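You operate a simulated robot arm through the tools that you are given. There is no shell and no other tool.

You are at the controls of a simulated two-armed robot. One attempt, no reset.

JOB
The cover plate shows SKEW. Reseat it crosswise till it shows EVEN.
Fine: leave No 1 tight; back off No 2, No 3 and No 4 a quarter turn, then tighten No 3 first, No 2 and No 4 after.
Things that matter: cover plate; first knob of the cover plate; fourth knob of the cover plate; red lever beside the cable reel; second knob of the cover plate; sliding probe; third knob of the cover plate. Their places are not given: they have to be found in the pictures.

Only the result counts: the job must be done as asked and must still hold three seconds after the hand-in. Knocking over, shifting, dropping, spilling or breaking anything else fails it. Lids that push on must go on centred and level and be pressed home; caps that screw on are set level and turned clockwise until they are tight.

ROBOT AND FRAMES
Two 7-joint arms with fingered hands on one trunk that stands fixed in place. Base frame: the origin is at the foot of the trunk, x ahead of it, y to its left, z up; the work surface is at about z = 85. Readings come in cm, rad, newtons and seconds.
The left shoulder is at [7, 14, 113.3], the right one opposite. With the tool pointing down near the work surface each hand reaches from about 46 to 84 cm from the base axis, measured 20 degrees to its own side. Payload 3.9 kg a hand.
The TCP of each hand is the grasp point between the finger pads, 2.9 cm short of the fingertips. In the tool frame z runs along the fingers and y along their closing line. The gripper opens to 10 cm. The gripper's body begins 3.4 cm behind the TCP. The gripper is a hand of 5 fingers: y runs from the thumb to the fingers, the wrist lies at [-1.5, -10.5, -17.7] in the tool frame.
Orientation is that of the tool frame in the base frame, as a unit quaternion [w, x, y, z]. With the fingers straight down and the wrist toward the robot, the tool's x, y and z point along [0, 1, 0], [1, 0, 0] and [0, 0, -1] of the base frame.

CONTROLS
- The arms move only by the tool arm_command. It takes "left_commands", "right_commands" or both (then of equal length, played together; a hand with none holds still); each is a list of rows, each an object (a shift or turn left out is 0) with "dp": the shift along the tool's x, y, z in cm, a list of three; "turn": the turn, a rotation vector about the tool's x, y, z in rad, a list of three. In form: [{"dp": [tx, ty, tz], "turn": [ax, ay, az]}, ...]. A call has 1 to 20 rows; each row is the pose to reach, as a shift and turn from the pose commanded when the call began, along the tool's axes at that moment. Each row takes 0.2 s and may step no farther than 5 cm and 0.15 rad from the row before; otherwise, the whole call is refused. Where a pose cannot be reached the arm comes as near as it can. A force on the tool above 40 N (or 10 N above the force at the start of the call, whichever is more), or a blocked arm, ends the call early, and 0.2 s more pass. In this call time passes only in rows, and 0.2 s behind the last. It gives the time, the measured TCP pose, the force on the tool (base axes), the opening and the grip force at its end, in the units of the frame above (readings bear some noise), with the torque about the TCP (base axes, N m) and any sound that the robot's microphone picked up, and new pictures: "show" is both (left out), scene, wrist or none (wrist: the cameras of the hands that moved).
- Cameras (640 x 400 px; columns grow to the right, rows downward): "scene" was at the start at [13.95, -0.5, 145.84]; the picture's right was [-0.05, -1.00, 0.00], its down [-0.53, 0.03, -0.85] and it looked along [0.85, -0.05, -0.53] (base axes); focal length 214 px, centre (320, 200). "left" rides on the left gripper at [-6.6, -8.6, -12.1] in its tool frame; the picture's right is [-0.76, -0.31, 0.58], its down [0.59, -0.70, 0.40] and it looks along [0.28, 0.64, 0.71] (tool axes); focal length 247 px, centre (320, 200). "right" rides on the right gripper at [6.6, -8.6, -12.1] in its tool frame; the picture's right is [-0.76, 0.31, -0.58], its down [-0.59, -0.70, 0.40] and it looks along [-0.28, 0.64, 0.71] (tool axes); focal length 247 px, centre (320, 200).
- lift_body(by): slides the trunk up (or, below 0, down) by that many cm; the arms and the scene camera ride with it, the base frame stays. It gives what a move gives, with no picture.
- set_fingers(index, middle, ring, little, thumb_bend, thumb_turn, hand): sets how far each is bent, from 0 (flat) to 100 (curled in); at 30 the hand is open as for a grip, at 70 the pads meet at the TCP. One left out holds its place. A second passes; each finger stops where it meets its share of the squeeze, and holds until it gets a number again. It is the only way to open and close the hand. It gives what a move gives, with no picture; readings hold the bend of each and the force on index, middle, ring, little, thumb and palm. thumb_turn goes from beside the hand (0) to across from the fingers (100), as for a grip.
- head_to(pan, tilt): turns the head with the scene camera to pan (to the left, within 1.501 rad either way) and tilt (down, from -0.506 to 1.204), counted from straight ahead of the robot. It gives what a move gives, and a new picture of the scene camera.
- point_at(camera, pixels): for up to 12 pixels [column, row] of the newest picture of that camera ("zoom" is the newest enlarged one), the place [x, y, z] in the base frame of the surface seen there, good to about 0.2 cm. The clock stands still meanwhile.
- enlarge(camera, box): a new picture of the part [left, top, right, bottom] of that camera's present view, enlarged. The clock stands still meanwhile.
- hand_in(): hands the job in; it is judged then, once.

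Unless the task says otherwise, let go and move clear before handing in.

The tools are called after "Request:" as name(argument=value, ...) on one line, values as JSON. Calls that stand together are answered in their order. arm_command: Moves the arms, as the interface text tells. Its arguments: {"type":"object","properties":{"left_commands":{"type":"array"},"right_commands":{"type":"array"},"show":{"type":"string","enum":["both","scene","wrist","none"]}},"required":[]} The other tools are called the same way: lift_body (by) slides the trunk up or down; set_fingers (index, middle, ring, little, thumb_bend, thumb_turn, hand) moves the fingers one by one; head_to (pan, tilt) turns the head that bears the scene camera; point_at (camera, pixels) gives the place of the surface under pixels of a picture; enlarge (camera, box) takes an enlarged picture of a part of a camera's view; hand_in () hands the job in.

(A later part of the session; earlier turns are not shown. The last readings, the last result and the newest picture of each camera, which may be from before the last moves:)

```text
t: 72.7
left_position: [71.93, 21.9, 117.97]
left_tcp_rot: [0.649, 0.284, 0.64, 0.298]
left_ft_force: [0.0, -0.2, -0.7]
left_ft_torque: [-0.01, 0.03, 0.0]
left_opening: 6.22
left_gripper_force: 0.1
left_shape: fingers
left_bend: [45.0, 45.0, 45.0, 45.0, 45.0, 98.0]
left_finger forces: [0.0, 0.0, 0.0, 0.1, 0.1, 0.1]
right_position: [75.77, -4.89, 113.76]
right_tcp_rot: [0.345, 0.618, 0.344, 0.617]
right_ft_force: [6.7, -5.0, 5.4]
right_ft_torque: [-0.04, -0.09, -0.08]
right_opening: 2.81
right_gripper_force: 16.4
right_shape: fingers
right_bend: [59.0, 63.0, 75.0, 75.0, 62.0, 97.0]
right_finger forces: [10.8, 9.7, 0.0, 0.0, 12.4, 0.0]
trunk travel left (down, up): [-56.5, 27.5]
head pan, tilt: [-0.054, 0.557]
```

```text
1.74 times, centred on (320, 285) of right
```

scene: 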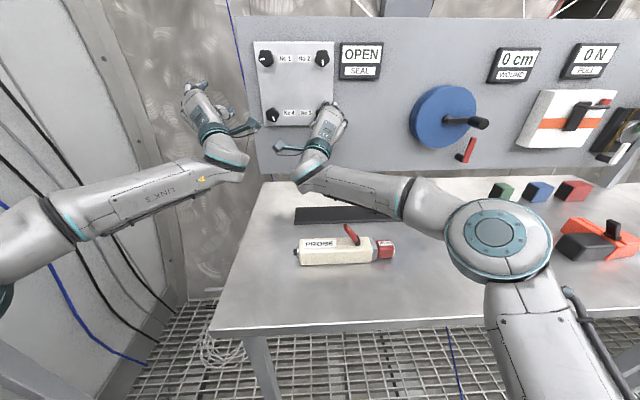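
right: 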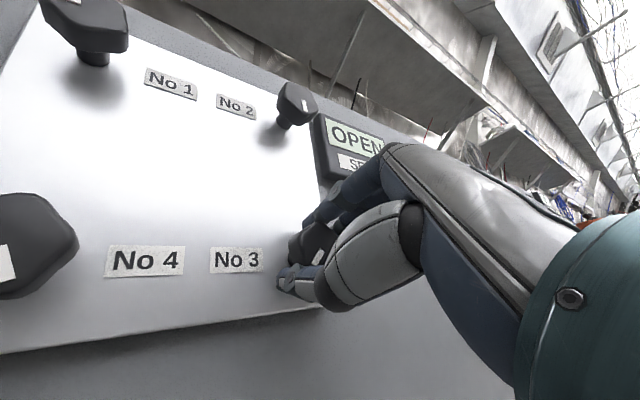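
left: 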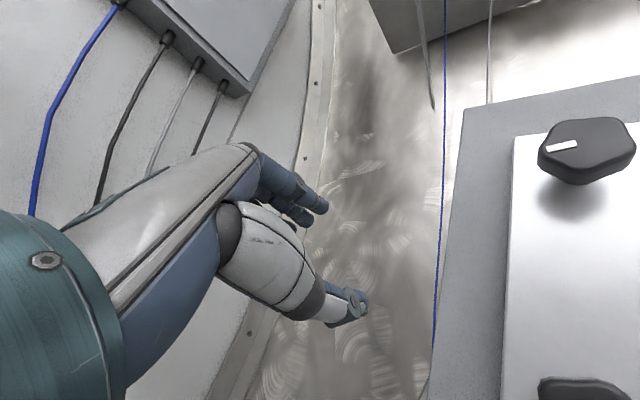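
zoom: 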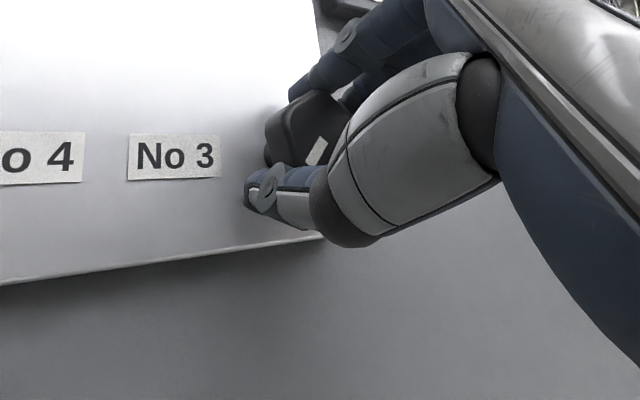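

No 3 has turned 45° clockwise with its mark following. I'll regrip for the last part: release, back out, roll back, go in and grip.

Request:
set_fingers(hand="right", index=45, middle=45, ring=45, little=45, thumb_bend=45)

Request:
arm_command(right_commands=[{"dp": [0, 0, -1.5]}, {"dp": [0, 0, -3]}, {"dp": [0, 0, -4.3]}, {"dp": [0.04, 0, -4.3], "turn": [0, 0, -0.131]}, {"dp": [0.08, -0.01, -4.3], "turn": [0, 0, -0.262]}, {"dp": [0.115, -0.02, -4.3], "turn": [0, 0, -0.393]}, {"dp": [0.15, -0.04, -4.3], "turn": [0, 0, -0.524]}, {"dp": [0.18, -0.06, -4.3], "turn": [0, 0, -0.655]}, {"dp": [0.21, -0.09, -4.3], "turn": [0, 0, -0.786]}], show="wrist")

Request:
arm_command(right_commands=[{"dp": [0, 0, 1.4]}, {"dp": [0, 0, 2.8]}, {"dp": [0, 0, 4.3]}], show="none")

Request:
set_fingers(hand="right", index=75, middle=75, ring=75, little=75, thumb_bend=75)

Request:
enlarge(camera="right", box=[200, 170, 440, 400])

```text
t: 73.7
left_position: [71.94, 21.96, 118.03]
left_tcp_rot: [0.649, 0.283, 0.64, 0.298]
left_ft_force: [-0.6, 0.4, 0.1]
left_ft_torque: [-0.02, -0.03, -0.01]
left_opening: 6.2
left_gripper_force: 0.1
left_shape: fingers
left_bend: [45.0, 45.0, 45.0, 45.0, 45.0, 98.0]
left_finger forces: [0.0, 0.0, 0.0, 0.0, 0.0, 0.1]
right_position: [75.69, -4.5, 113.86]
right_tcp_rot: [0.345, 0.617, 0.345, 0.617]
right_ft_force: [-0.3, 0.3, -0.8]
right_ft_torque: [0.0, 0.02, 0.03]
right_opening: 6.23
right_gripper_force: 0.1
right_shape: fingers
right_bend: [45.0, 45.0, 45.0, 45.0, 45.0, 97.0]
right_finger forces: [0.1, 0.1, 0.0, 0.0, 0.0, 0.0]
trunk travel left (down, up): [-56.5, 27.5]
head pan, tilt: [-0.054, 0.557]
```

```text
t: 75.7
left_position: [71.88, 21.95, 117.97]
left_tcp_rot: [0.65, 0.284, 0.639, 0.297]
left_ft_force: [0.8, 0.5, -0.4]
left_ft_torque: [0.01, 0.0, 0.01]
left_opening: 6.24
left_gripper_force: 0.1
left_shape: fingers
left_bend: [45.0, 45.0, 45.0, 45.0, 45.0, 98.0]
left_finger forces: [0.0, 0.1, 0.1, 0.0, 0.1, 0.0]
right_position: [71.31, -4.35, 113.95]
right_tcp_rot: [0.555, 0.436, 0.556, 0.438]
right_ft_force: [-0.4, -0.7, -0.5]
right_ft_torque: [0.02, -0.02, -0.03]
right_opening: 6.24
right_gripper_force: 0.0
right_shape: fingers
right_bend: [45.0, 45.0, 45.0, 45.0, 45.0, 98.0]
right_finger forces: [0.1, 0.1, 0.0, 0.1, 0.0, 0.0]
trunk travel left (down, up): [-56.5, 27.5]
head pan, tilt: [-0.054, 0.557]
```

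right: 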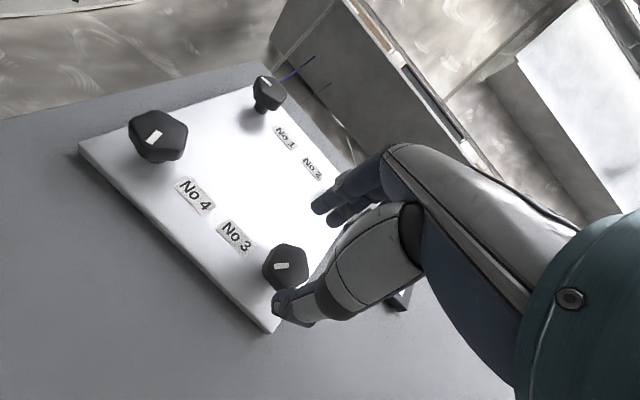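

```text
t: 76.5
left_position: [72.0, 21.97, 117.89]
left_tcp_rot: [0.649, 0.284, 0.64, 0.298]
left_ft_force: [0.7, 0.3, -0.4]
left_ft_torque: [-0.01, 0.03, 0.05]
left_opening: 6.26
left_gripper_force: 0.0
left_shape: fingers
left_bend: [45.0, 45.0, 45.0, 45.0, 45.0, 98.0]
left_finger forces: [0.0, 0.1, 0.0, 0.1, 0.0, 0.0]
right_position: [75.66, -4.44, 113.82]
right_tcp_rot: [0.556, 0.437, 0.556, 0.437]
right_ft_force: [0.8, -0.4, -0.1]
right_ft_torque: [0.0, 0.0, -0.02]
right_opening: 6.21
right_gripper_force: 0.2
right_shape: fingers
right_bend: [45.0, 45.0, 45.0, 45.0, 45.0, 98.0]
right_finger forces: [0.0, 0.0, 0.1, 0.0, 0.0, 0.0]
trunk travel left (down, up): [-56.5, 27.5]
head pan, tilt: [-0.054, 0.557]
```

```text
t: 77.5
left_position: [71.94, 21.95, 117.96]
left_tcp_rot: [0.649, 0.284, 0.64, 0.297]
left_ft_force: [-1.6, -0.3, -0.9]
left_ft_torque: [0.01, 0.0, 0.0]
left_opening: 6.21
left_gripper_force: 0.0
left_shape: fingers
left_bend: [45.0, 45.0, 45.0, 45.0, 45.0, 98.0]
left_finger forces: [0.0, 0.1, 0.1, 0.0, 0.0, 0.1]
right_position: [75.74, -4.45, 113.99]
right_tcp_rot: [0.556, 0.437, 0.555, 0.438]
right_ft_force: [6.2, -1.2, 4.9]
right_ft_torque: [-0.01, -0.01, 0.02]
right_opening: 2.8
right_gripper_force: 17.1
right_shape: fingers
right_bend: [59.0, 64.0, 75.0, 75.0, 62.0, 96.0]
right_finger forces: [10.7, 10.1, 0.0, 0.0, 12.1, 0.0]
trunk travel left (down, up): [-56.5, 27.5]
head pan, tilt: [-0.054, 0.557]
```

```text
1.74 times, centred on (320, 285) of right
```

zoom: 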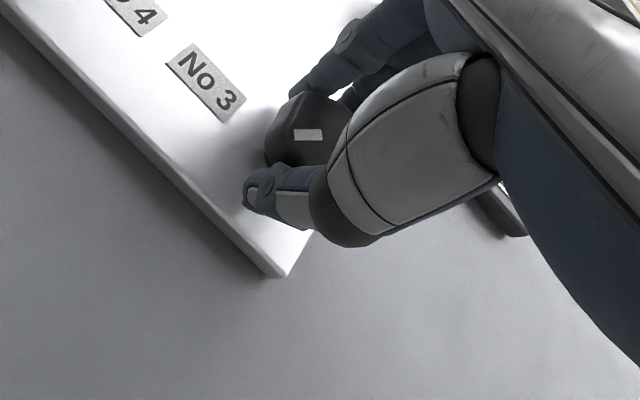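

The grip holds on No 3. I'll turn it clockwise to just short of its former angle and read the torque.

Request:
arm_command(right_commands=[{"dp": [-0.04, 0, 0], "turn": [0, 0, 0.131]}, {"dp": [-0.08, -0.01, 0], "turn": [0, 0, 0.262]}, {"dp": [-0.115, -0.02, 0], "turn": [0, 0, 0.393]}, {"dp": [-0.15, -0.04, 0], "turn": [0, 0, 0.524]}, {"dp": [-0.18, -0.06, 0], "turn": [0, 0, 0.655]}], show="none")

Request:
arm_command(right_commands=[{"dp": [-0.02, 0, 0], "turn": [0, 0, 0.07]}, {"dp": [-0.04, 0, 0], "turn": [0, 0, 0.14]}], show="both")

Request:
enlarge(camera="right", box=[200, 170, 440, 400])

```text
t: 78.7
left_position: [71.99, 21.94, 118.01]
left_tcp_rot: [0.649, 0.284, 0.64, 0.298]
left_ft_force: [-0.3, 0.0, 0.7]
left_ft_torque: [0.03, -0.01, -0.04]
left_opening: 6.25
left_gripper_force: 0.0
left_shape: fingers
left_bend: [45.0, 45.0, 45.0, 45.0, 45.0, 98.0]
left_finger forces: [0.1, 0.1, 0.1, 0.1, 0.1, 0.1]
right_position: [75.71, -4.55, 113.75]
right_tcp_rot: [0.384, 0.593, 0.385, 0.593]
right_ft_force: [8.4, -3.1, 6.5]
right_ft_torque: [-0.02, -0.1, -0.02]
right_opening: 2.75
right_gripper_force: 16.3
right_shape: fingers
right_bend: [59.0, 63.0, 75.0, 75.0, 63.0, 96.0]
right_finger forces: [11.4, 9.8, 0.0, 0.0, 11.7, 0.0]
trunk travel left (down, up): [-56.5, 27.5]
head pan, tilt: [-0.054, 0.557]
```

```text
t: 79.3
left_position: [72.07, 21.81, 117.96]
left_tcp_rot: [0.649, 0.285, 0.64, 0.298]
left_ft_force: [0.0, 0.7, -0.1]
left_ft_torque: [-0.03, -0.02, 0.0]
left_opening: 6.24
left_gripper_force: 0.1
left_shape: fingers
left_bend: [45.0, 45.0, 45.0, 45.0, 45.0, 98.0]
left_finger forces: [0.0, 0.0, 0.0, 0.0, 0.0, 0.1]
right_position: [75.76, -4.75, 113.76]
right_tcp_rot: [0.341, 0.619, 0.343, 0.619]
right_ft_force: [8.7, -3.7, 6.5]
right_ft_torque: [-0.03, -0.14, -0.05]
right_opening: 2.78
right_gripper_force: 16.8
right_shape: fingers
right_bend: [59.0, 63.0, 75.0, 75.0, 63.0, 96.0]
right_finger forces: [11.1, 9.9, 0.1, 0.0, 11.6, 0.0]
trunk travel left (down, up): [-56.5, 27.5]
head pan, tilt: [-0.054, 0.557]
```

scene: 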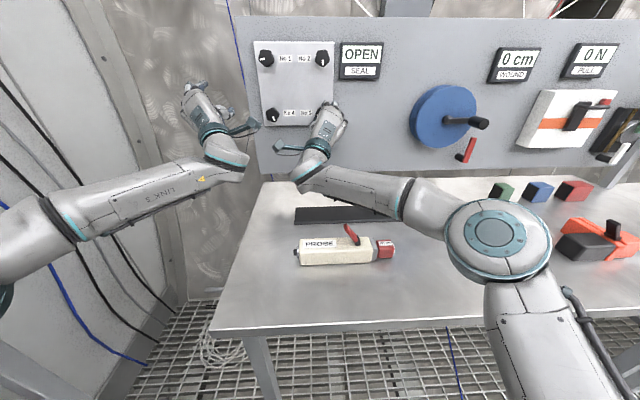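
right: 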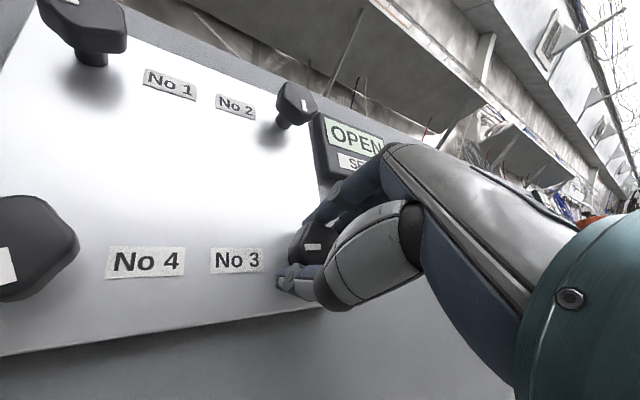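

```text
1.74 times, centred on (320, 285) of right
```

zoom: 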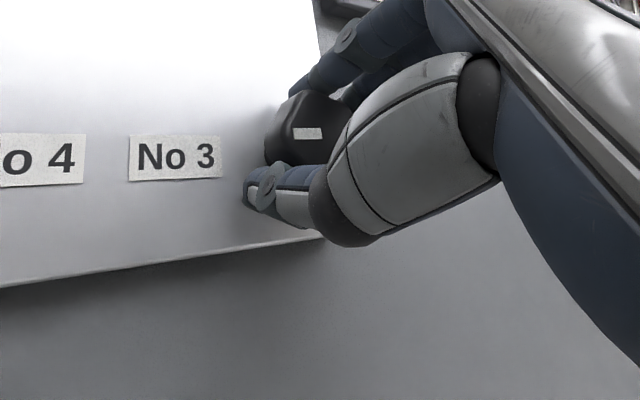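

No 3 is back to its starting angle (mark left) but the torque is still small. I'll turn a little more clockwise to find the stop.

Request:
arm_command(right_commands=[{"dp": [-0.02, 0, 0], "turn": [0, 0, 0.06]}, {"dp": [-0.03, 0, 0], "turn": [0, 0, 0.12]}], show="wrist")

Request:
enlarge(camera="right", box=[200, 170, 440, 400])

```text
t: 79.9
left_position: [71.98, 21.86, 118.02]
left_tcp_rot: [0.649, 0.283, 0.64, 0.298]
left_ft_force: [0.3, 0.3, -0.3]
left_ft_torque: [0.01, -0.06, -0.01]
left_opening: 6.23
left_gripper_force: 0.1
left_shape: fingers
left_bend: [45.0, 45.0, 45.0, 45.0, 45.0, 98.0]
left_finger forces: [0.0, 0.0, 0.1, 0.0, 0.0, 0.0]
right_position: [75.63, -4.69, 113.75]
right_tcp_rot: [0.305, 0.638, 0.306, 0.638]
right_ft_force: [8.8, -2.9, 6.5]
right_ft_torque: [-0.17, -0.1, 0.01]
right_opening: 2.76
right_gripper_force: 16.9
right_shape: fingers
right_bend: [59.0, 63.0, 75.0, 75.0, 63.0, 97.0]
right_finger forces: [10.9, 10.3, 0.0, 0.0, 12.5, 0.0]
trunk travel left (down, up): [-56.5, 27.5]
head pan, tilt: [-0.054, 0.557]
```

right: 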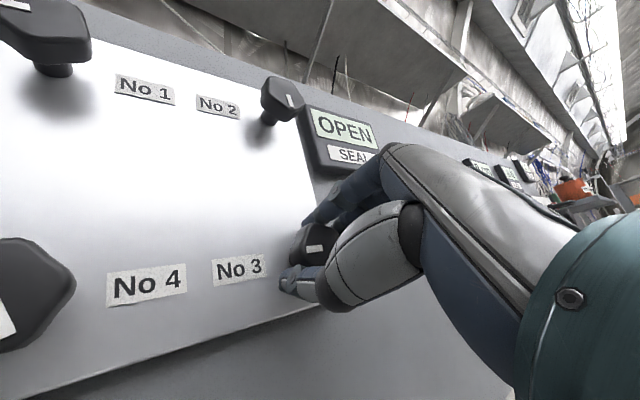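

```text
1.74 times, centred on (320, 285) of right
```

zoom: 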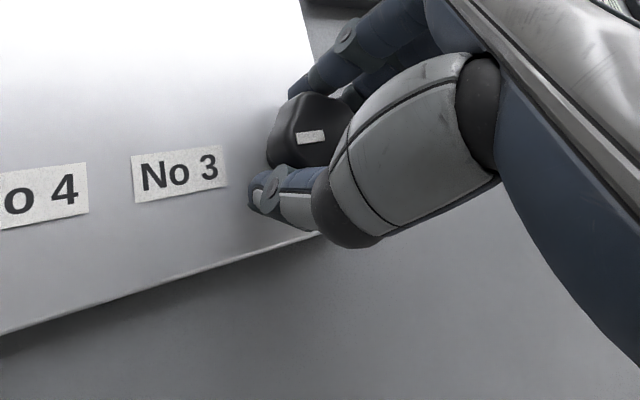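

The torque rose to -0.17 N m and the mark stays parallel to the label, so No 3 is meeting its stop. I'll press a bit further to make it firmly tight.

Request:
arm_command(right_commands=[{"dp": [-0.01, 0, 0], "turn": [0, 0, 0.06]}, {"dp": [-0.02, 0, 0], "turn": [0, 0, 0.12]}, {"dp": [-0.03, 0, 0], "turn": [0, 0, 0.18]}], show="wrist")

Request:
enlarge(camera="right", box=[200, 170, 440, 400])

```text
t: 80.7
left_position: [72.01, 22.04, 117.99]
left_tcp_rot: [0.649, 0.285, 0.64, 0.298]
left_ft_force: [-0.8, 0.4, 0.0]
left_ft_torque: [0.01, 0.0, 0.01]
left_opening: 6.24
left_gripper_force: 0.0
left_shape: fingers
left_bend: [45.0, 45.0, 45.0, 45.0, 45.0, 98.0]
left_finger forces: [0.0, 0.1, 0.0, 0.1, 0.0, 0.0]
right_position: [75.66, -4.74, 113.79]
right_tcp_rot: [0.245, 0.663, 0.247, 0.663]
right_ft_force: [11.7, 0.0, 9.6]
right_ft_torque: [-0.35, -0.17, 0.09]
right_opening: 2.77
right_gripper_force: 17.9
right_shape: fingers
right_bend: [59.0, 62.0, 75.0, 75.0, 62.0, 99.0]
right_finger forces: [13.9, 8.9, 0.3, 0.0, 12.8, 0.1]
trunk travel left (down, up): [-56.5, 27.5]
head pan, tilt: [-0.054, 0.557]
```

right: 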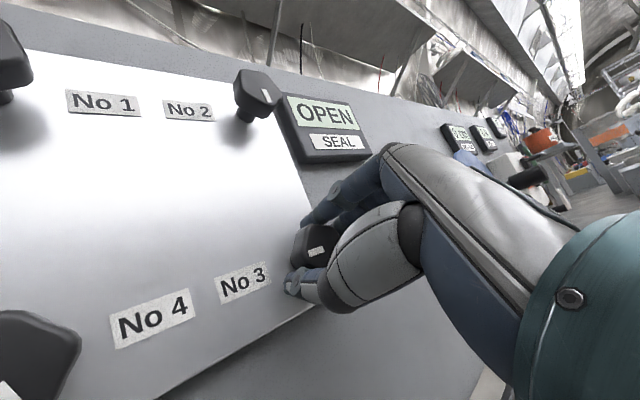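

```text
1.74 times, centred on (320, 285) of right
```

zoom: 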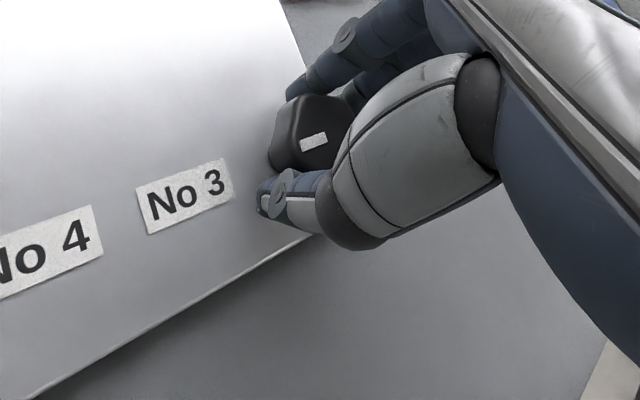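

No 3 is at -0.35 N m with its mark level with its label, so it is tight. I'll release it, back out and check, then raise the trunk 8 cm for No 2.

Request:
set_fingers(hand="right", index=45, middle=45, ring=45, little=45, thumb_bend=45)

Request:
arm_command(right_commands=[{"dp": [0, 0, -1.5]}, {"dp": [0, 0, -3]}, {"dp": [0, 0, -5]}, {"dp": [0, 0, -7]}], show="both")

Request:
enlarge(camera="right", box=[40, 30, 360, 350])

Request:
lift_body(by=8)

```text
t: 81.7
left_position: [71.99, 21.91, 117.9]
left_tcp_rot: [0.649, 0.283, 0.64, 0.298]
left_ft_force: [0.1, 0.6, -1.0]
left_ft_torque: [-0.02, -0.02, -0.01]
left_opening: 6.25
left_gripper_force: 0.0
left_shape: fingers
left_bend: [45.0, 45.0, 45.0, 45.0, 45.0, 98.0]
left_finger forces: [0.0, 0.0, 0.0, 0.0, 0.0, 0.0]
right_position: [75.74, -4.72, 113.67]
right_tcp_rot: [0.246, 0.663, 0.247, 0.663]
right_ft_force: [-0.6, 0.1, 0.6]
right_ft_torque: [0.0, -0.01, 0.01]
right_opening: 6.18
right_gripper_force: 0.1
right_shape: fingers
right_bend: [45.0, 45.0, 45.0, 45.0, 45.0, 98.0]
right_finger forces: [0.0, 0.0, 0.0, 0.0, 0.0, 0.0]
trunk travel left (down, up): [-56.5, 27.5]
head pan, tilt: [-0.054, 0.557]
```

```text
t: 82.7
left_position: [71.87, 21.95, 118.01]
left_tcp_rot: [0.649, 0.283, 0.64, 0.298]
left_ft_force: [0.0, -0.4, 0.3]
left_ft_torque: [-0.01, -0.03, -0.03]
left_opening: 6.24
left_gripper_force: 0.1
left_shape: fingers
left_bend: [45.0, 45.0, 45.0, 45.0, 45.0, 98.0]
left_finger forces: [0.0, 0.0, 0.1, 0.0, 0.1, 0.1]
right_position: [68.63, -4.67, 113.92]
right_tcp_rot: [0.246, 0.663, 0.246, 0.663]
right_ft_force: [0.2, -0.4, 0.3]
right_ft_torque: [-0.02, 0.0, -0.01]
right_opening: 6.2
right_gripper_force: 0.1
right_shape: fingers
right_bend: [45.0, 45.0, 45.0, 45.0, 45.0, 98.0]
right_finger forces: [0.0, 0.0, 0.0, 0.0, 0.0, 0.0]
trunk travel left (down, up): [-56.5, 27.5]
head pan, tilt: [-0.054, 0.557]
```

scene: 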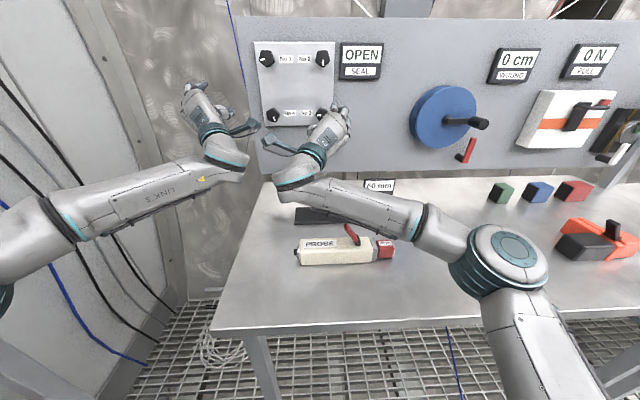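
right: 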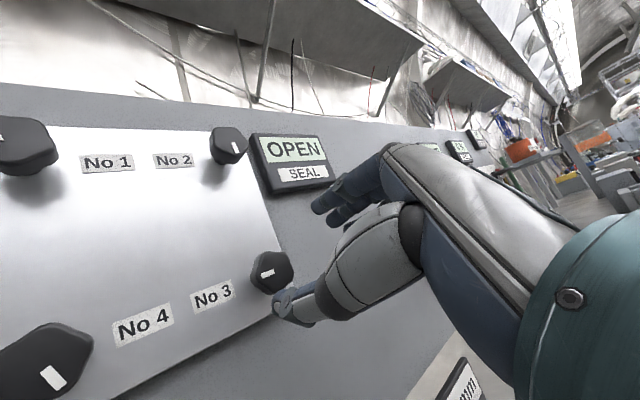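

```text
1.25 times, centred on (200, 190) of right
```

zoom: 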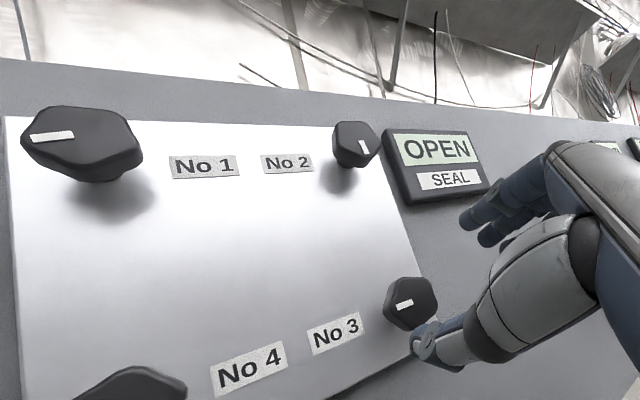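

```text
t: 83.9
left_position: [71.96, 21.86, 125.88]
left_tcp_rot: [0.649, 0.284, 0.64, 0.298]
left_ft_force: [0.8, 0.3, 0.6]
left_ft_torque: [-0.02, 0.0, 0.04]
left_opening: 6.23
left_gripper_force: 0.1
left_shape: fingers
left_bend: [45.0, 45.0, 45.0, 45.0, 45.0, 98.0]
left_finger forces: [0.0, 0.1, 0.0, 0.0, 0.1, 0.0]
right_position: [68.71, -4.68, 121.86]
right_tcp_rot: [0.245, 0.663, 0.247, 0.663]
right_ft_force: [0.3, -0.6, 0.2]
right_ft_torque: [-0.01, 0.0, 0.0]
right_opening: 6.23
right_gripper_force: 0.1
right_shape: fingers
right_bend: [45.0, 45.0, 45.0, 45.0, 45.0, 98.0]
right_finger forces: [0.1, 0.0, 0.0, 0.0, 0.0, 0.0]
trunk travel left (down, up): [-64.5, 19.5]
head pan, tilt: [-0.054, 0.557]
```

No 3's mark is level with its label and the display still reads OPEN, as expected. Before turning No 2 I'll move the left hand farther left and forward, out of the right wrist's way, while watching the shelf.

Request:
head_to(pan=0.8, tilt=0.7)

Request:
arm_command(left_commands=[{"dp": [0, 0, 2]}, {"dp": [1.5, 0.3, 4]}, {"dp": [3.5, 0.75, 6]}, {"dp": [5.3, 1.1, 6]}, {"dp": [7.05, 1.5, 6]}], show="scene")

Request:
point_at(camera="scene", pixels=[[288, 130], [310, 150], [270, 150], [330, 150], [350, 120]])

```text
t: 85.1
left_position: [71.85, 22.06, 126.1]
left_tcp_rot: [0.649, 0.283, 0.64, 0.298]
left_ft_force: [0.4, 0.1, -0.9]
left_ft_torque: [0.02, -0.03, 0.03]
left_opening: 6.21
left_gripper_force: 0.0
left_shape: fingers
left_bend: [45.0, 45.0, 45.0, 45.0, 45.0, 98.0]
left_finger forces: [0.0, 0.0, 0.1, 0.1, 0.0, 0.0]
right_position: [68.61, -4.69, 121.89]
right_tcp_rot: [0.246, 0.663, 0.247, 0.663]
right_ft_force: [0.7, 0.9, 0.5]
right_ft_torque: [0.0, 0.02, 0.03]
right_opening: 6.21
right_gripper_force: 0.0
right_shape: fingers
right_bend: [45.0, 45.0, 45.0, 45.0, 45.0, 98.0]
right_finger forces: [0.0, 0.0, 0.0, 0.0, 0.1, 0.0]
trunk travel left (down, up): [-64.5, 19.5]
head pan, tilt: [0.799, 0.7]
```

scene: 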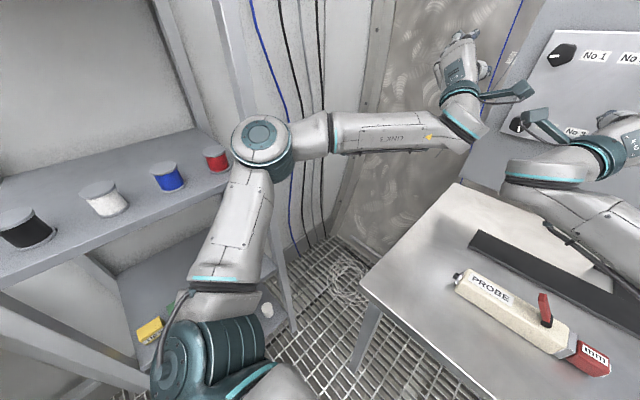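

```text
t: 86.3
left_position: [77.31, 27.68, 123.94]
left_tcp_rot: [0.644, 0.282, 0.647, 0.295]
left_ft_force: [0.4, 0.2, -0.8]
left_ft_torque: [-0.03, 0.01, -0.02]
left_opening: 6.23
left_gripper_force: 0.1
left_shape: fingers
left_bend: [45.0, 45.0, 45.0, 45.0, 45.0, 98.0]
left_finger forces: [0.0, 0.0, 0.0, 0.1, 0.1, 0.0]
left hand out of reach, approached as far as the arm can: row 4, 5
right_position: [68.66, -4.6, 121.9]
right_tcp_rot: [0.246, 0.662, 0.248, 0.663]
right_ft_force: [-0.1, 0.3, 0.0]
right_ft_torque: [0.01, -0.03, 0.01]
right_opening: 6.19
right_gripper_force: 0.0
right_shape: fingers
right_bend: [45.0, 45.0, 45.0, 45.0, 45.0, 98.0]
right_finger forces: [0.0, 0.0, 0.0, 0.0, 0.0, 0.0]
trunk travel left (down, up): [-64.5, 19.5]
head pan, tilt: [0.799, 0.7]
```

scene: 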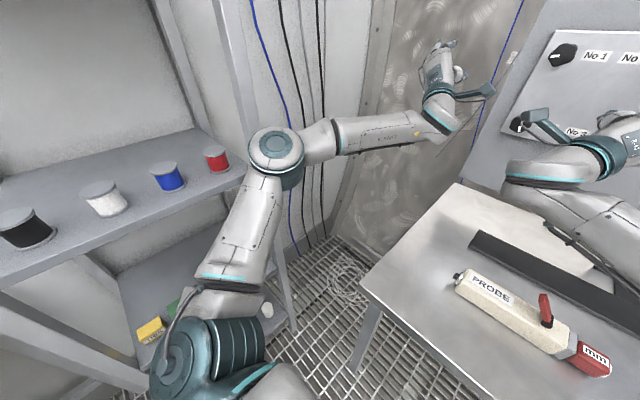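

```text
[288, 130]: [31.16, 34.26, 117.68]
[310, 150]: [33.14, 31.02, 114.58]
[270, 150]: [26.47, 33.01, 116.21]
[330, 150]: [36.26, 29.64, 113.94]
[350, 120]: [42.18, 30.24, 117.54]
```

The left elbow is at y≈34, well clear, and the spools stand undisturbed. Now I'll bring the right hand in front of No 2 at roll -0.1.

Request:
head_to(pan=-0.054, tilt=0.557)

Request:
arm_command(right_commands=[{"dp": [0.5, 0.4, 0], "turn": [0, 0, -0.12]}, {"dp": [1, 0.8, 0.3], "turn": [0, 0, -0.24]}, {"dp": [1.5, 1.2, 0.6], "turn": [0, 0, -0.36]}, {"dp": [2, 1.6, 1], "turn": [0, 0, -0.48]}, {"dp": [2.5, 2, 1.4], "turn": [0, 0, -0.6]}, {"dp": [3, 2.4, 1.8], "turn": [0, 0, -0.72]}, {"dp": [3.5, 2.8, 2.2], "turn": [0, 0, -0.84]}, {"dp": [3.81, 3.0, 2.6], "turn": [0, 0, -0.963]}], show="both")

Request:
enlarge(camera="right", box=[200, 170, 440, 400])

```text
t: 87.4
left_position: [77.34, 27.52, 123.94]
left_tcp_rot: [0.643, 0.283, 0.647, 0.296]
left_ft_force: [-0.4, -0.3, -0.2]
left_ft_torque: [-0.01, -0.01, -0.04]
left_opening: 6.22
left_gripper_force: 0.1
left_shape: fingers
left_bend: [45.0, 45.0, 45.0, 45.0, 45.0, 98.0]
left_finger forces: [0.0, 0.0, 0.0, 0.0, 0.0, 0.0]
right_position: [68.66, -4.69, 121.92]
right_tcp_rot: [0.246, 0.663, 0.246, 0.663]
right_ft_force: [-0.1, -0.3, 0.1]
right_ft_torque: [0.02, -0.03, 0.01]
right_opening: 6.2
right_gripper_force: 0.2
right_shape: fingers
right_bend: [45.0, 45.0, 45.0, 45.0, 45.0, 98.0]
right_finger forces: [0.0, 0.0, 0.1, 0.0, 0.0, 0.1]
trunk travel left (down, up): [-64.5, 19.5]
head pan, tilt: [-0.054, 0.557]
```

scene: 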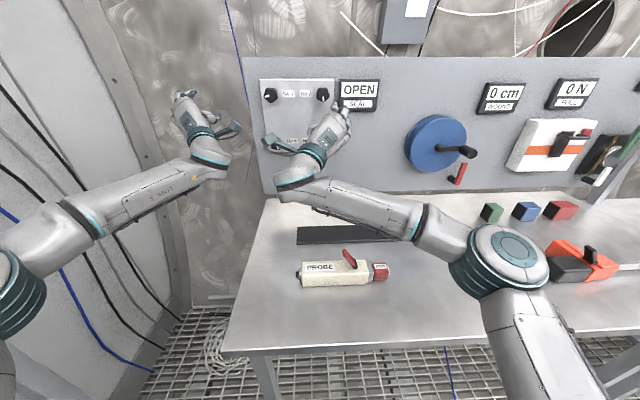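

```text
t: 89.2
left_position: [77.17, 27.69, 123.99]
left_tcp_rot: [0.644, 0.282, 0.647, 0.297]
left_ft_force: [0.3, 0.5, -0.3]
left_ft_torque: [0.0, -0.01, -0.03]
left_opening: 6.23
left_gripper_force: 0.0
left_shape: fingers
left_bend: [45.0, 45.0, 45.0, 45.0, 45.0, 98.0]
left_finger forces: [0.0, 0.1, 0.1, 0.0, 0.1, 0.0]
right_position: [71.1, -4.35, 126.63]
right_tcp_rot: [0.526, 0.472, 0.526, 0.473]
right_ft_force: [0.2, -0.1, -0.2]
right_ft_torque: [0.03, -0.01, 0.02]
right_opening: 6.2
right_gripper_force: 0.0
right_shape: fingers
right_bend: [45.0, 45.0, 45.0, 45.0, 45.0, 98.0]
right_finger forces: [0.1, 0.1, 0.1, 0.1, 0.1, 0.1]
trunk travel left (down, up): [-64.5, 19.5]
head pan, tilt: [-0.054, 0.557]
```

scene: 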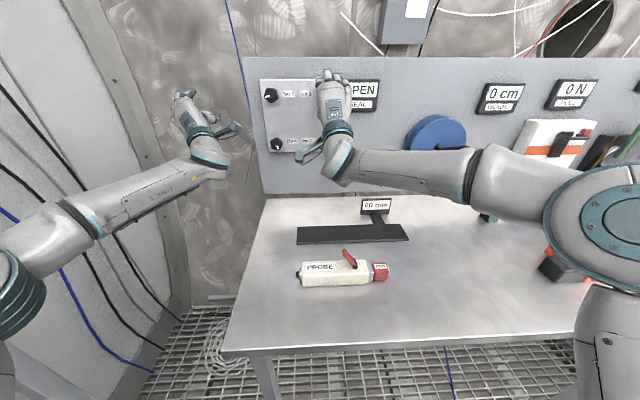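
right: 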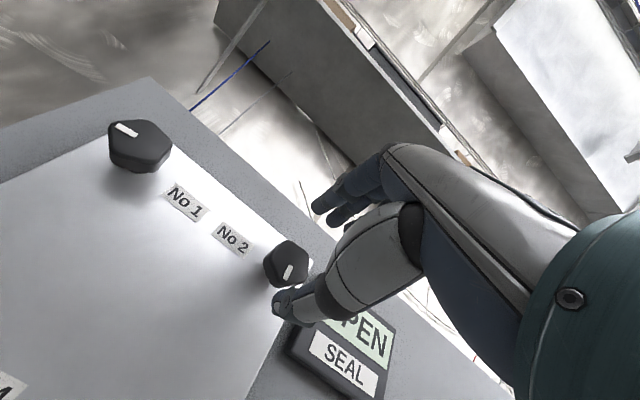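

```text
1.74 times, centred on (320, 285) of right
```

zoom: 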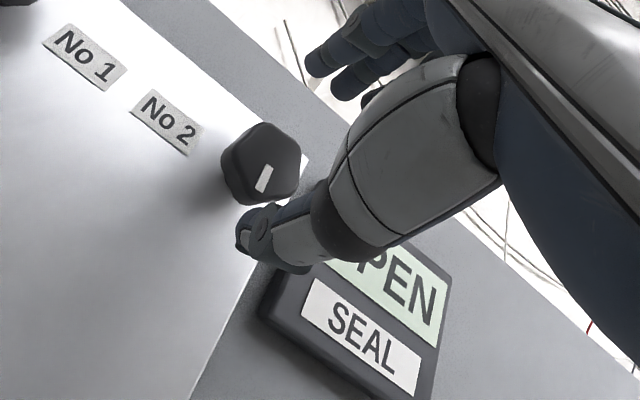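

The hand is centred on No 2, whose mark points down. I'll go in, grip and turn clockwise about 60°.

Request:
arm_command(right_commands=[{"dp": [-0.12, 0, 1.4]}, {"dp": [-0.12, 0, 2.9]}, {"dp": [-0.12, 0, 4.5]}], show="none")

Request:
set_fingers(hand="right", index=75, middle=75, ring=75, little=75, thumb_bend=75)

Request:
arm_command(right_commands=[{"dp": [-0.04, 0, 0], "turn": [0, 0, 0.131]}, {"dp": [-0.08, -0.01, 0], "turn": [0, 0, 0.262]}, {"dp": [-0.115, -0.02, 0], "turn": [0, 0, 0.393]}, {"dp": [-0.15, -0.04, 0], "turn": [0, 0, 0.524]}, {"dp": [-0.18, -0.06, 0], "turn": [0, 0, 0.655]}, {"dp": [-0.21, -0.09, 0], "turn": [0, 0, 0.786]}, {"dp": [-0.24, -0.12, 0], "turn": [0, 0, 0.917]}, {"dp": [-0.26, -0.15, 0], "turn": [0, 0, 1.048]}], show="both")

Request:
enlarge(camera="right", box=[200, 170, 440, 400])

```text
t: 90.0
left_position: [77.32, 27.61, 123.75]
left_tcp_rot: [0.643, 0.283, 0.647, 0.297]
left_ft_force: [-1.0, 0.0, -0.8]
left_ft_torque: [0.01, 0.01, 0.01]
left_opening: 6.2
left_gripper_force: 0.1
left_shape: fingers
left_bend: [45.0, 45.0, 45.0, 45.0, 45.0, 98.0]
left_finger forces: [0.0, 0.0, 0.0, 0.0, 0.1, 0.0]
right_position: [75.84, -4.58, 126.64]
right_tcp_rot: [0.525, 0.472, 0.527, 0.473]
right_ft_force: [0.2, 0.8, 0.5]
right_ft_torque: [0.03, -0.02, -0.02]
right_opening: 6.22
right_gripper_force: 0.0
right_shape: fingers
right_bend: [45.0, 45.0, 45.0, 45.0, 45.0, 98.0]
right_finger forces: [0.1, 0.0, 0.1, 0.0, 0.0, 0.1]
trunk travel left (down, up): [-64.5, 19.5]
head pan, tilt: [-0.054, 0.557]
```

```text
t: 91.0
left_position: [77.38, 27.57, 124.0]
left_tcp_rot: [0.642, 0.282, 0.647, 0.298]
left_ft_force: [0.8, -0.5, -0.4]
left_ft_torque: [0.02, 0.02, -0.03]
left_opening: 6.23
left_gripper_force: 0.0
left_shape: fingers
left_bend: [45.0, 45.0, 45.0, 45.0, 45.0, 98.0]
left_finger forces: [0.1, 0.1, 0.1, 0.0, 0.0, 0.0]
right_position: [75.98, -4.71, 126.77]
right_tcp_rot: [0.526, 0.473, 0.525, 0.473]
right_ft_force: [6.7, -2.2, 8.2]
right_ft_torque: [-0.04, -0.09, 0.0]
right_opening: 2.9
right_gripper_force: 18.5
right_shape: fingers
right_bend: [58.0, 63.0, 75.0, 75.0, 63.0, 96.0]
right_finger forces: [12.1, 10.5, 0.0, 0.0, 14.0, 0.0]
trunk travel left (down, up): [-64.5, 19.5]
head pan, tilt: [-0.054, 0.557]
```

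```text
t: 92.8
left_position: [77.27, 27.57, 123.88]
left_tcp_rot: [0.643, 0.283, 0.647, 0.297]
left_ft_force: [-0.6, 0.1, 0.1]
left_ft_torque: [0.0, 0.01, 0.0]
left_opening: 6.26
left_gripper_force: 0.0
left_shape: fingers
left_bend: [45.0, 45.0, 45.0, 45.0, 45.0, 98.0]
left_finger forces: [0.0, 0.0, 0.1, 0.0, 0.1, 0.1]
right_position: [75.76, -4.99, 126.39]
right_tcp_rot: [0.216, 0.673, 0.219, 0.673]
right_ft_force: [6.3, -2.7, 3.3]
right_ft_torque: [-0.02, -0.08, 0.0]
right_opening: 2.87
right_gripper_force: 17.5
right_shape: fingers
right_bend: [58.0, 63.0, 75.0, 75.0, 63.0, 96.0]
right_finger forces: [11.8, 8.3, 0.1, 0.1, 15.0, 0.0]
trunk travel left (down, up): [-64.5, 19.5]
head pan, tilt: [-0.054, 0.557]
```

scene: 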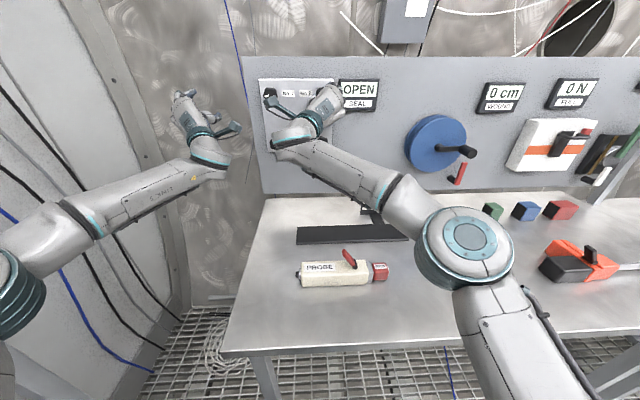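
right: 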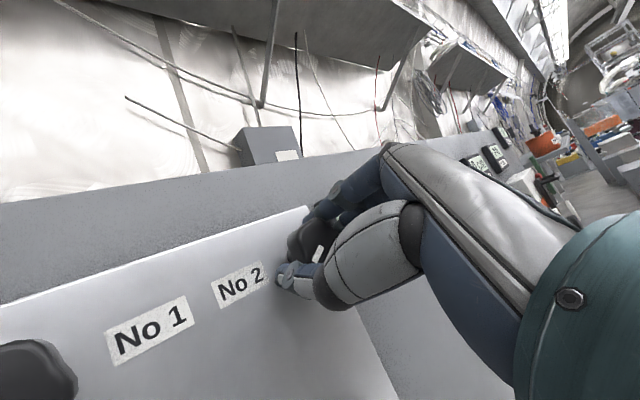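

```text
1.74 times, centred on (320, 285) of right
```

zoom: 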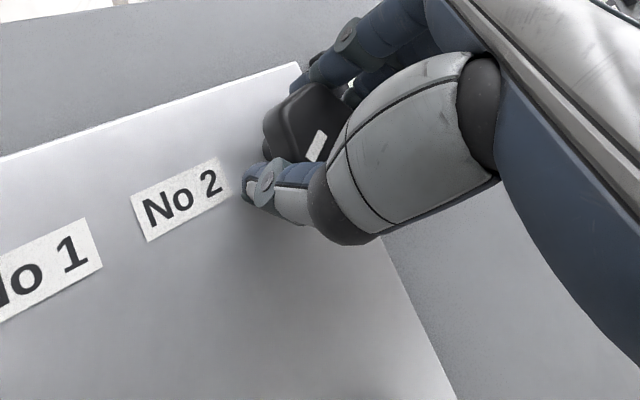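

No 2 has turned 60° clockwise. I'll release, roll back 45°, regrip and finish.

Request:
set_fingers(hand="right", index=45, middle=45, ring=45, little=45, thumb_bend=45)

Request:
arm_command(right_commands=[{"dp": [0, 0, -1.5]}, {"dp": [0, 0, -3]}, {"dp": [0, 0, -4.5]}, {"dp": [0.04, 0, -4.5], "turn": [0, 0, -0.131]}, {"dp": [0.08, -0.01, -4.5], "turn": [0, 0, -0.262]}, {"dp": [0.115, -0.02, -4.5], "turn": [0, 0, -0.393]}, {"dp": [0.15, -0.04, -4.5], "turn": [0, 0, -0.524]}, {"dp": [0.18, -0.06, -4.5], "turn": [0, 0, -0.655]}, {"dp": [0.21, -0.09, -4.5], "turn": [0, 0, -0.786]}], show="wrist")

Request:
enlarge(camera="right", box=[200, 170, 440, 400])

```text
t: 93.8
left_position: [77.3, 27.49, 123.95]
left_tcp_rot: [0.643, 0.282, 0.647, 0.296]
left_ft_force: [-0.6, -0.4, -0.4]
left_ft_torque: [-0.04, 0.0, 0.01]
left_opening: 6.21
left_gripper_force: 0.1
left_shape: fingers
left_bend: [45.0, 45.0, 45.0, 45.0, 45.0, 98.0]
left_finger forces: [0.1, 0.1, 0.1, 0.0, 0.1, 0.0]
right_position: [75.81, -4.86, 126.69]
right_tcp_rot: [0.218, 0.672, 0.219, 0.673]
right_ft_force: [0.6, -0.3, -0.7]
right_ft_torque: [0.0, 0.01, 0.0]
right_opening: 6.2
right_gripper_force: 0.1
right_shape: fingers
right_bend: [45.0, 45.0, 45.0, 45.0, 45.0, 97.0]
right_finger forces: [0.0, 0.0, 0.0, 0.1, 0.0, 0.0]
trunk travel left (down, up): [-64.5, 19.5]
head pan, tilt: [-0.054, 0.557]
```

```text
t: 95.8
left_position: [77.25, 27.64, 123.93]
left_tcp_rot: [0.643, 0.282, 0.647, 0.296]
left_ft_force: [0.7, 0.0, 0.5]
left_ft_torque: [-0.02, -0.03, -0.03]
left_opening: 6.22
left_gripper_force: 0.1
left_shape: fingers
left_bend: [45.0, 45.0, 45.0, 45.0, 45.0, 98.0]
left_finger forces: [0.1, 0.0, 0.1, 0.0, 0.1, 0.0]
right_position: [71.2, -4.69, 126.7]
right_tcp_rot: [0.459, 0.537, 0.46, 0.538]
right_ft_force: [0.2, 0.5, 0.0]
right_ft_torque: [0.0, -0.01, 0.03]
right_opening: 6.21
right_gripper_force: 0.1
right_shape: fingers
right_bend: [45.0, 45.0, 45.0, 45.0, 45.0, 98.0]
right_finger forces: [0.1, 0.0, 0.0, 0.1, 0.0, 0.0]
trunk travel left (down, up): [-64.5, 19.5]
head pan, tilt: [-0.054, 0.557]
```

right: 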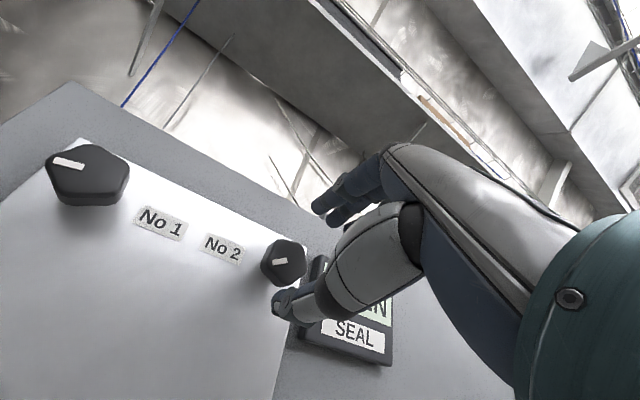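

```text
1.74 times, centred on (320, 285) of right
```

zoom: 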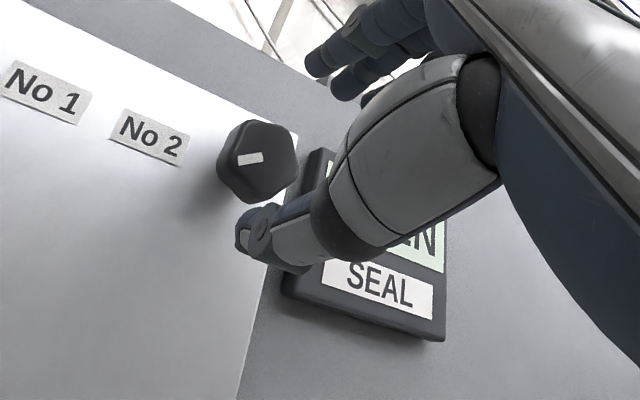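

No 2's mark is about 30° short of its label's line. I'll go in, grip and turn clockwise towards the stop.

Request:
arm_command(right_commands=[{"dp": [0.1, 0, 1.4]}, {"dp": [0.1, 0, 2.9]}, {"dp": [0.1, 0, 4.5]}], show="none")

Request:
set_fingers(hand="right", index=75, middle=75, ring=75, little=75, thumb_bend=75)

Request:
arm_command(right_commands=[{"dp": [-0.04, 0, 0], "turn": [0, 0, 0.131]}, {"dp": [-0.08, -0.01, 0], "turn": [0, 0, 0.262]}, {"dp": [-0.115, -0.02, 0], "turn": [0, 0, 0.393]}, {"dp": [-0.15, -0.04, 0], "turn": [0, 0, 0.524]}], show="none")

Request:
arm_command(right_commands=[{"dp": [-0.02, 0, 0], "turn": [0, 0, 0.06]}, {"dp": [-0.03, 0, 0], "turn": [0, 0, 0.12]}], show="both")

Request:
enlarge(camera="right", box=[200, 170, 440, 400])

```text
t: 96.6
left_position: [77.29, 27.8, 123.83]
left_tcp_rot: [0.643, 0.282, 0.647, 0.297]
left_ft_force: [-0.1, 0.6, 0.6]
left_ft_torque: [-0.02, 0.01, 0.0]
left_opening: 6.24
left_gripper_force: 0.2
left_shape: fingers
left_bend: [45.0, 45.0, 45.0, 45.0, 45.0, 98.0]
left_finger forces: [0.0, 0.1, 0.1, 0.1, 0.1, 0.1]
right_position: [75.83, -4.51, 126.66]
right_tcp_rot: [0.459, 0.538, 0.459, 0.538]
right_ft_force: [1.1, 0.0, 0.1]
right_ft_torque: [-0.04, -0.01, 0.03]
right_opening: 6.21
right_gripper_force: 0.0
right_shape: fingers
right_bend: [45.0, 45.0, 45.0, 45.0, 45.0, 98.0]
right_finger forces: [0.0, 0.1, 0.1, 0.1, 0.0, 0.0]
trunk travel left (down, up): [-64.5, 19.5]
head pan, tilt: [-0.054, 0.557]
```

```text
t: 97.6
left_position: [77.29, 27.46, 123.92]
left_tcp_rot: [0.643, 0.283, 0.647, 0.297]
left_ft_force: [-0.3, -0.2, 0.9]
left_ft_torque: [0.03, 0.01, 0.02]
left_opening: 6.23
left_gripper_force: 0.0
left_shape: fingers
left_bend: [45.0, 45.0, 45.0, 45.0, 45.0, 98.0]
left_finger forces: [0.0, 0.0, 0.0, 0.0, 0.0, 0.1]
right_position: [75.78, -4.77, 126.9]
right_tcp_rot: [0.459, 0.538, 0.458, 0.538]
right_ft_force: [7.4, -1.6, 7.3]
right_ft_torque: [-0.03, -0.09, -0.01]
right_opening: 2.7
right_gripper_force: 17.8
right_shape: fingers
right_bend: [58.0, 63.0, 75.0, 75.0, 63.0, 96.0]
right_finger forces: [11.5, 10.6, 0.0, 0.0, 13.6, 0.1]
trunk travel left (down, up): [-64.5, 19.5]
head pan, tilt: [-0.054, 0.557]
```

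```text
t: 98.6
left_position: [77.22, 27.6, 123.9]
left_tcp_rot: [0.643, 0.282, 0.647, 0.296]
left_ft_force: [0.1, 0.0, -0.2]
left_ft_torque: [0.03, -0.02, -0.02]
left_opening: 6.24
left_gripper_force: 0.0
left_shape: fingers
left_bend: [45.0, 45.0, 45.0, 45.0, 45.0, 98.0]
left_finger forces: [0.0, 0.0, 0.0, 0.1, 0.0, 0.1]
right_position: [75.79, -4.75, 126.62]
right_tcp_rot: [0.303, 0.638, 0.304, 0.639]
right_ft_force: [8.6, -1.3, 8.3]
right_ft_torque: [-0.22, -0.15, 0.0]
right_opening: 2.69
right_gripper_force: 18.7
right_shape: fingers
right_bend: [58.0, 62.0, 75.0, 75.0, 63.0, 96.0]
right_finger forces: [12.4, 10.4, 0.1, 0.1, 14.2, 0.0]
trunk travel left (down, up): [-64.5, 19.5]
head pan, tilt: [-0.054, 0.557]
```

```text
t: 99.2
left_position: [77.32, 27.57, 123.95]
left_tcp_rot: [0.644, 0.282, 0.647, 0.296]
left_ft_force: [0.0, -0.7, -0.4]
left_ft_torque: [0.01, -0.06, 0.0]
left_opening: 6.22
left_gripper_force: 0.1
left_shape: fingers
left_bend: [45.0, 45.0, 45.0, 45.0, 45.0, 98.0]
left_finger forces: [0.0, 0.0, 0.0, 0.1, 0.1, 0.1]
right_position: [75.83, -4.61, 126.69]
right_tcp_rot: [0.265, 0.655, 0.266, 0.656]
right_ft_force: [8.8, 0.8, 9.8]
right_ft_torque: [-0.29, -0.15, 0.01]
right_opening: 2.7
right_gripper_force: 18.5
right_shape: fingers
right_bend: [58.0, 62.0, 75.0, 75.0, 63.0, 98.0]
right_finger forces: [14.8, 8.6, 0.1, 0.0, 14.5, 0.1]
trunk travel left (down, up): [-64.5, 19.5]
head pan, tilt: [-0.054, 0.557]
```

scene: 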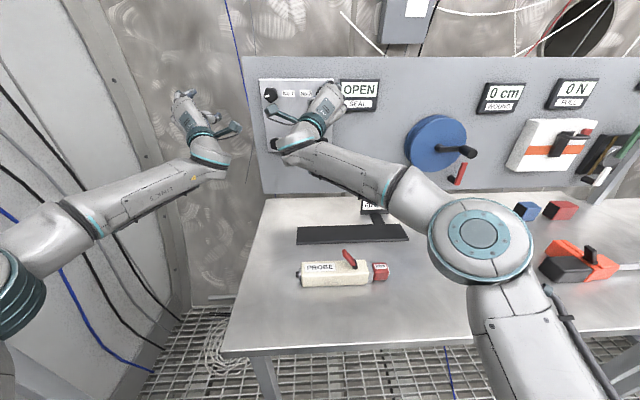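
right: 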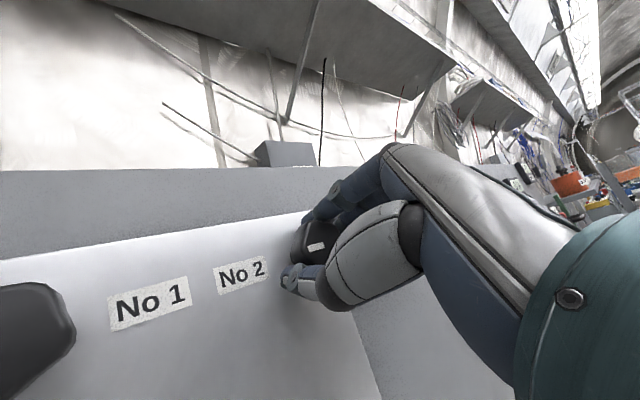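

```text
1.74 times, centred on (320, 285) of right
```

zoom: 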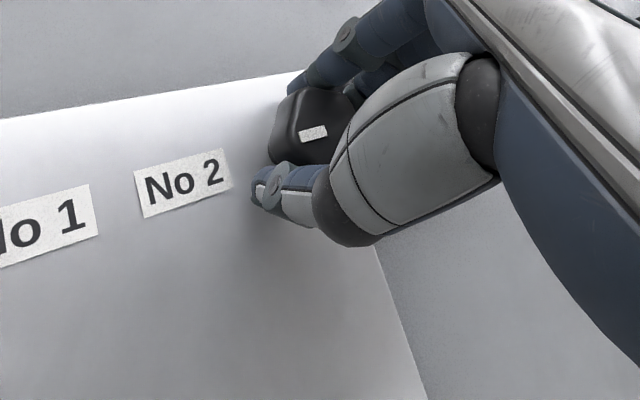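

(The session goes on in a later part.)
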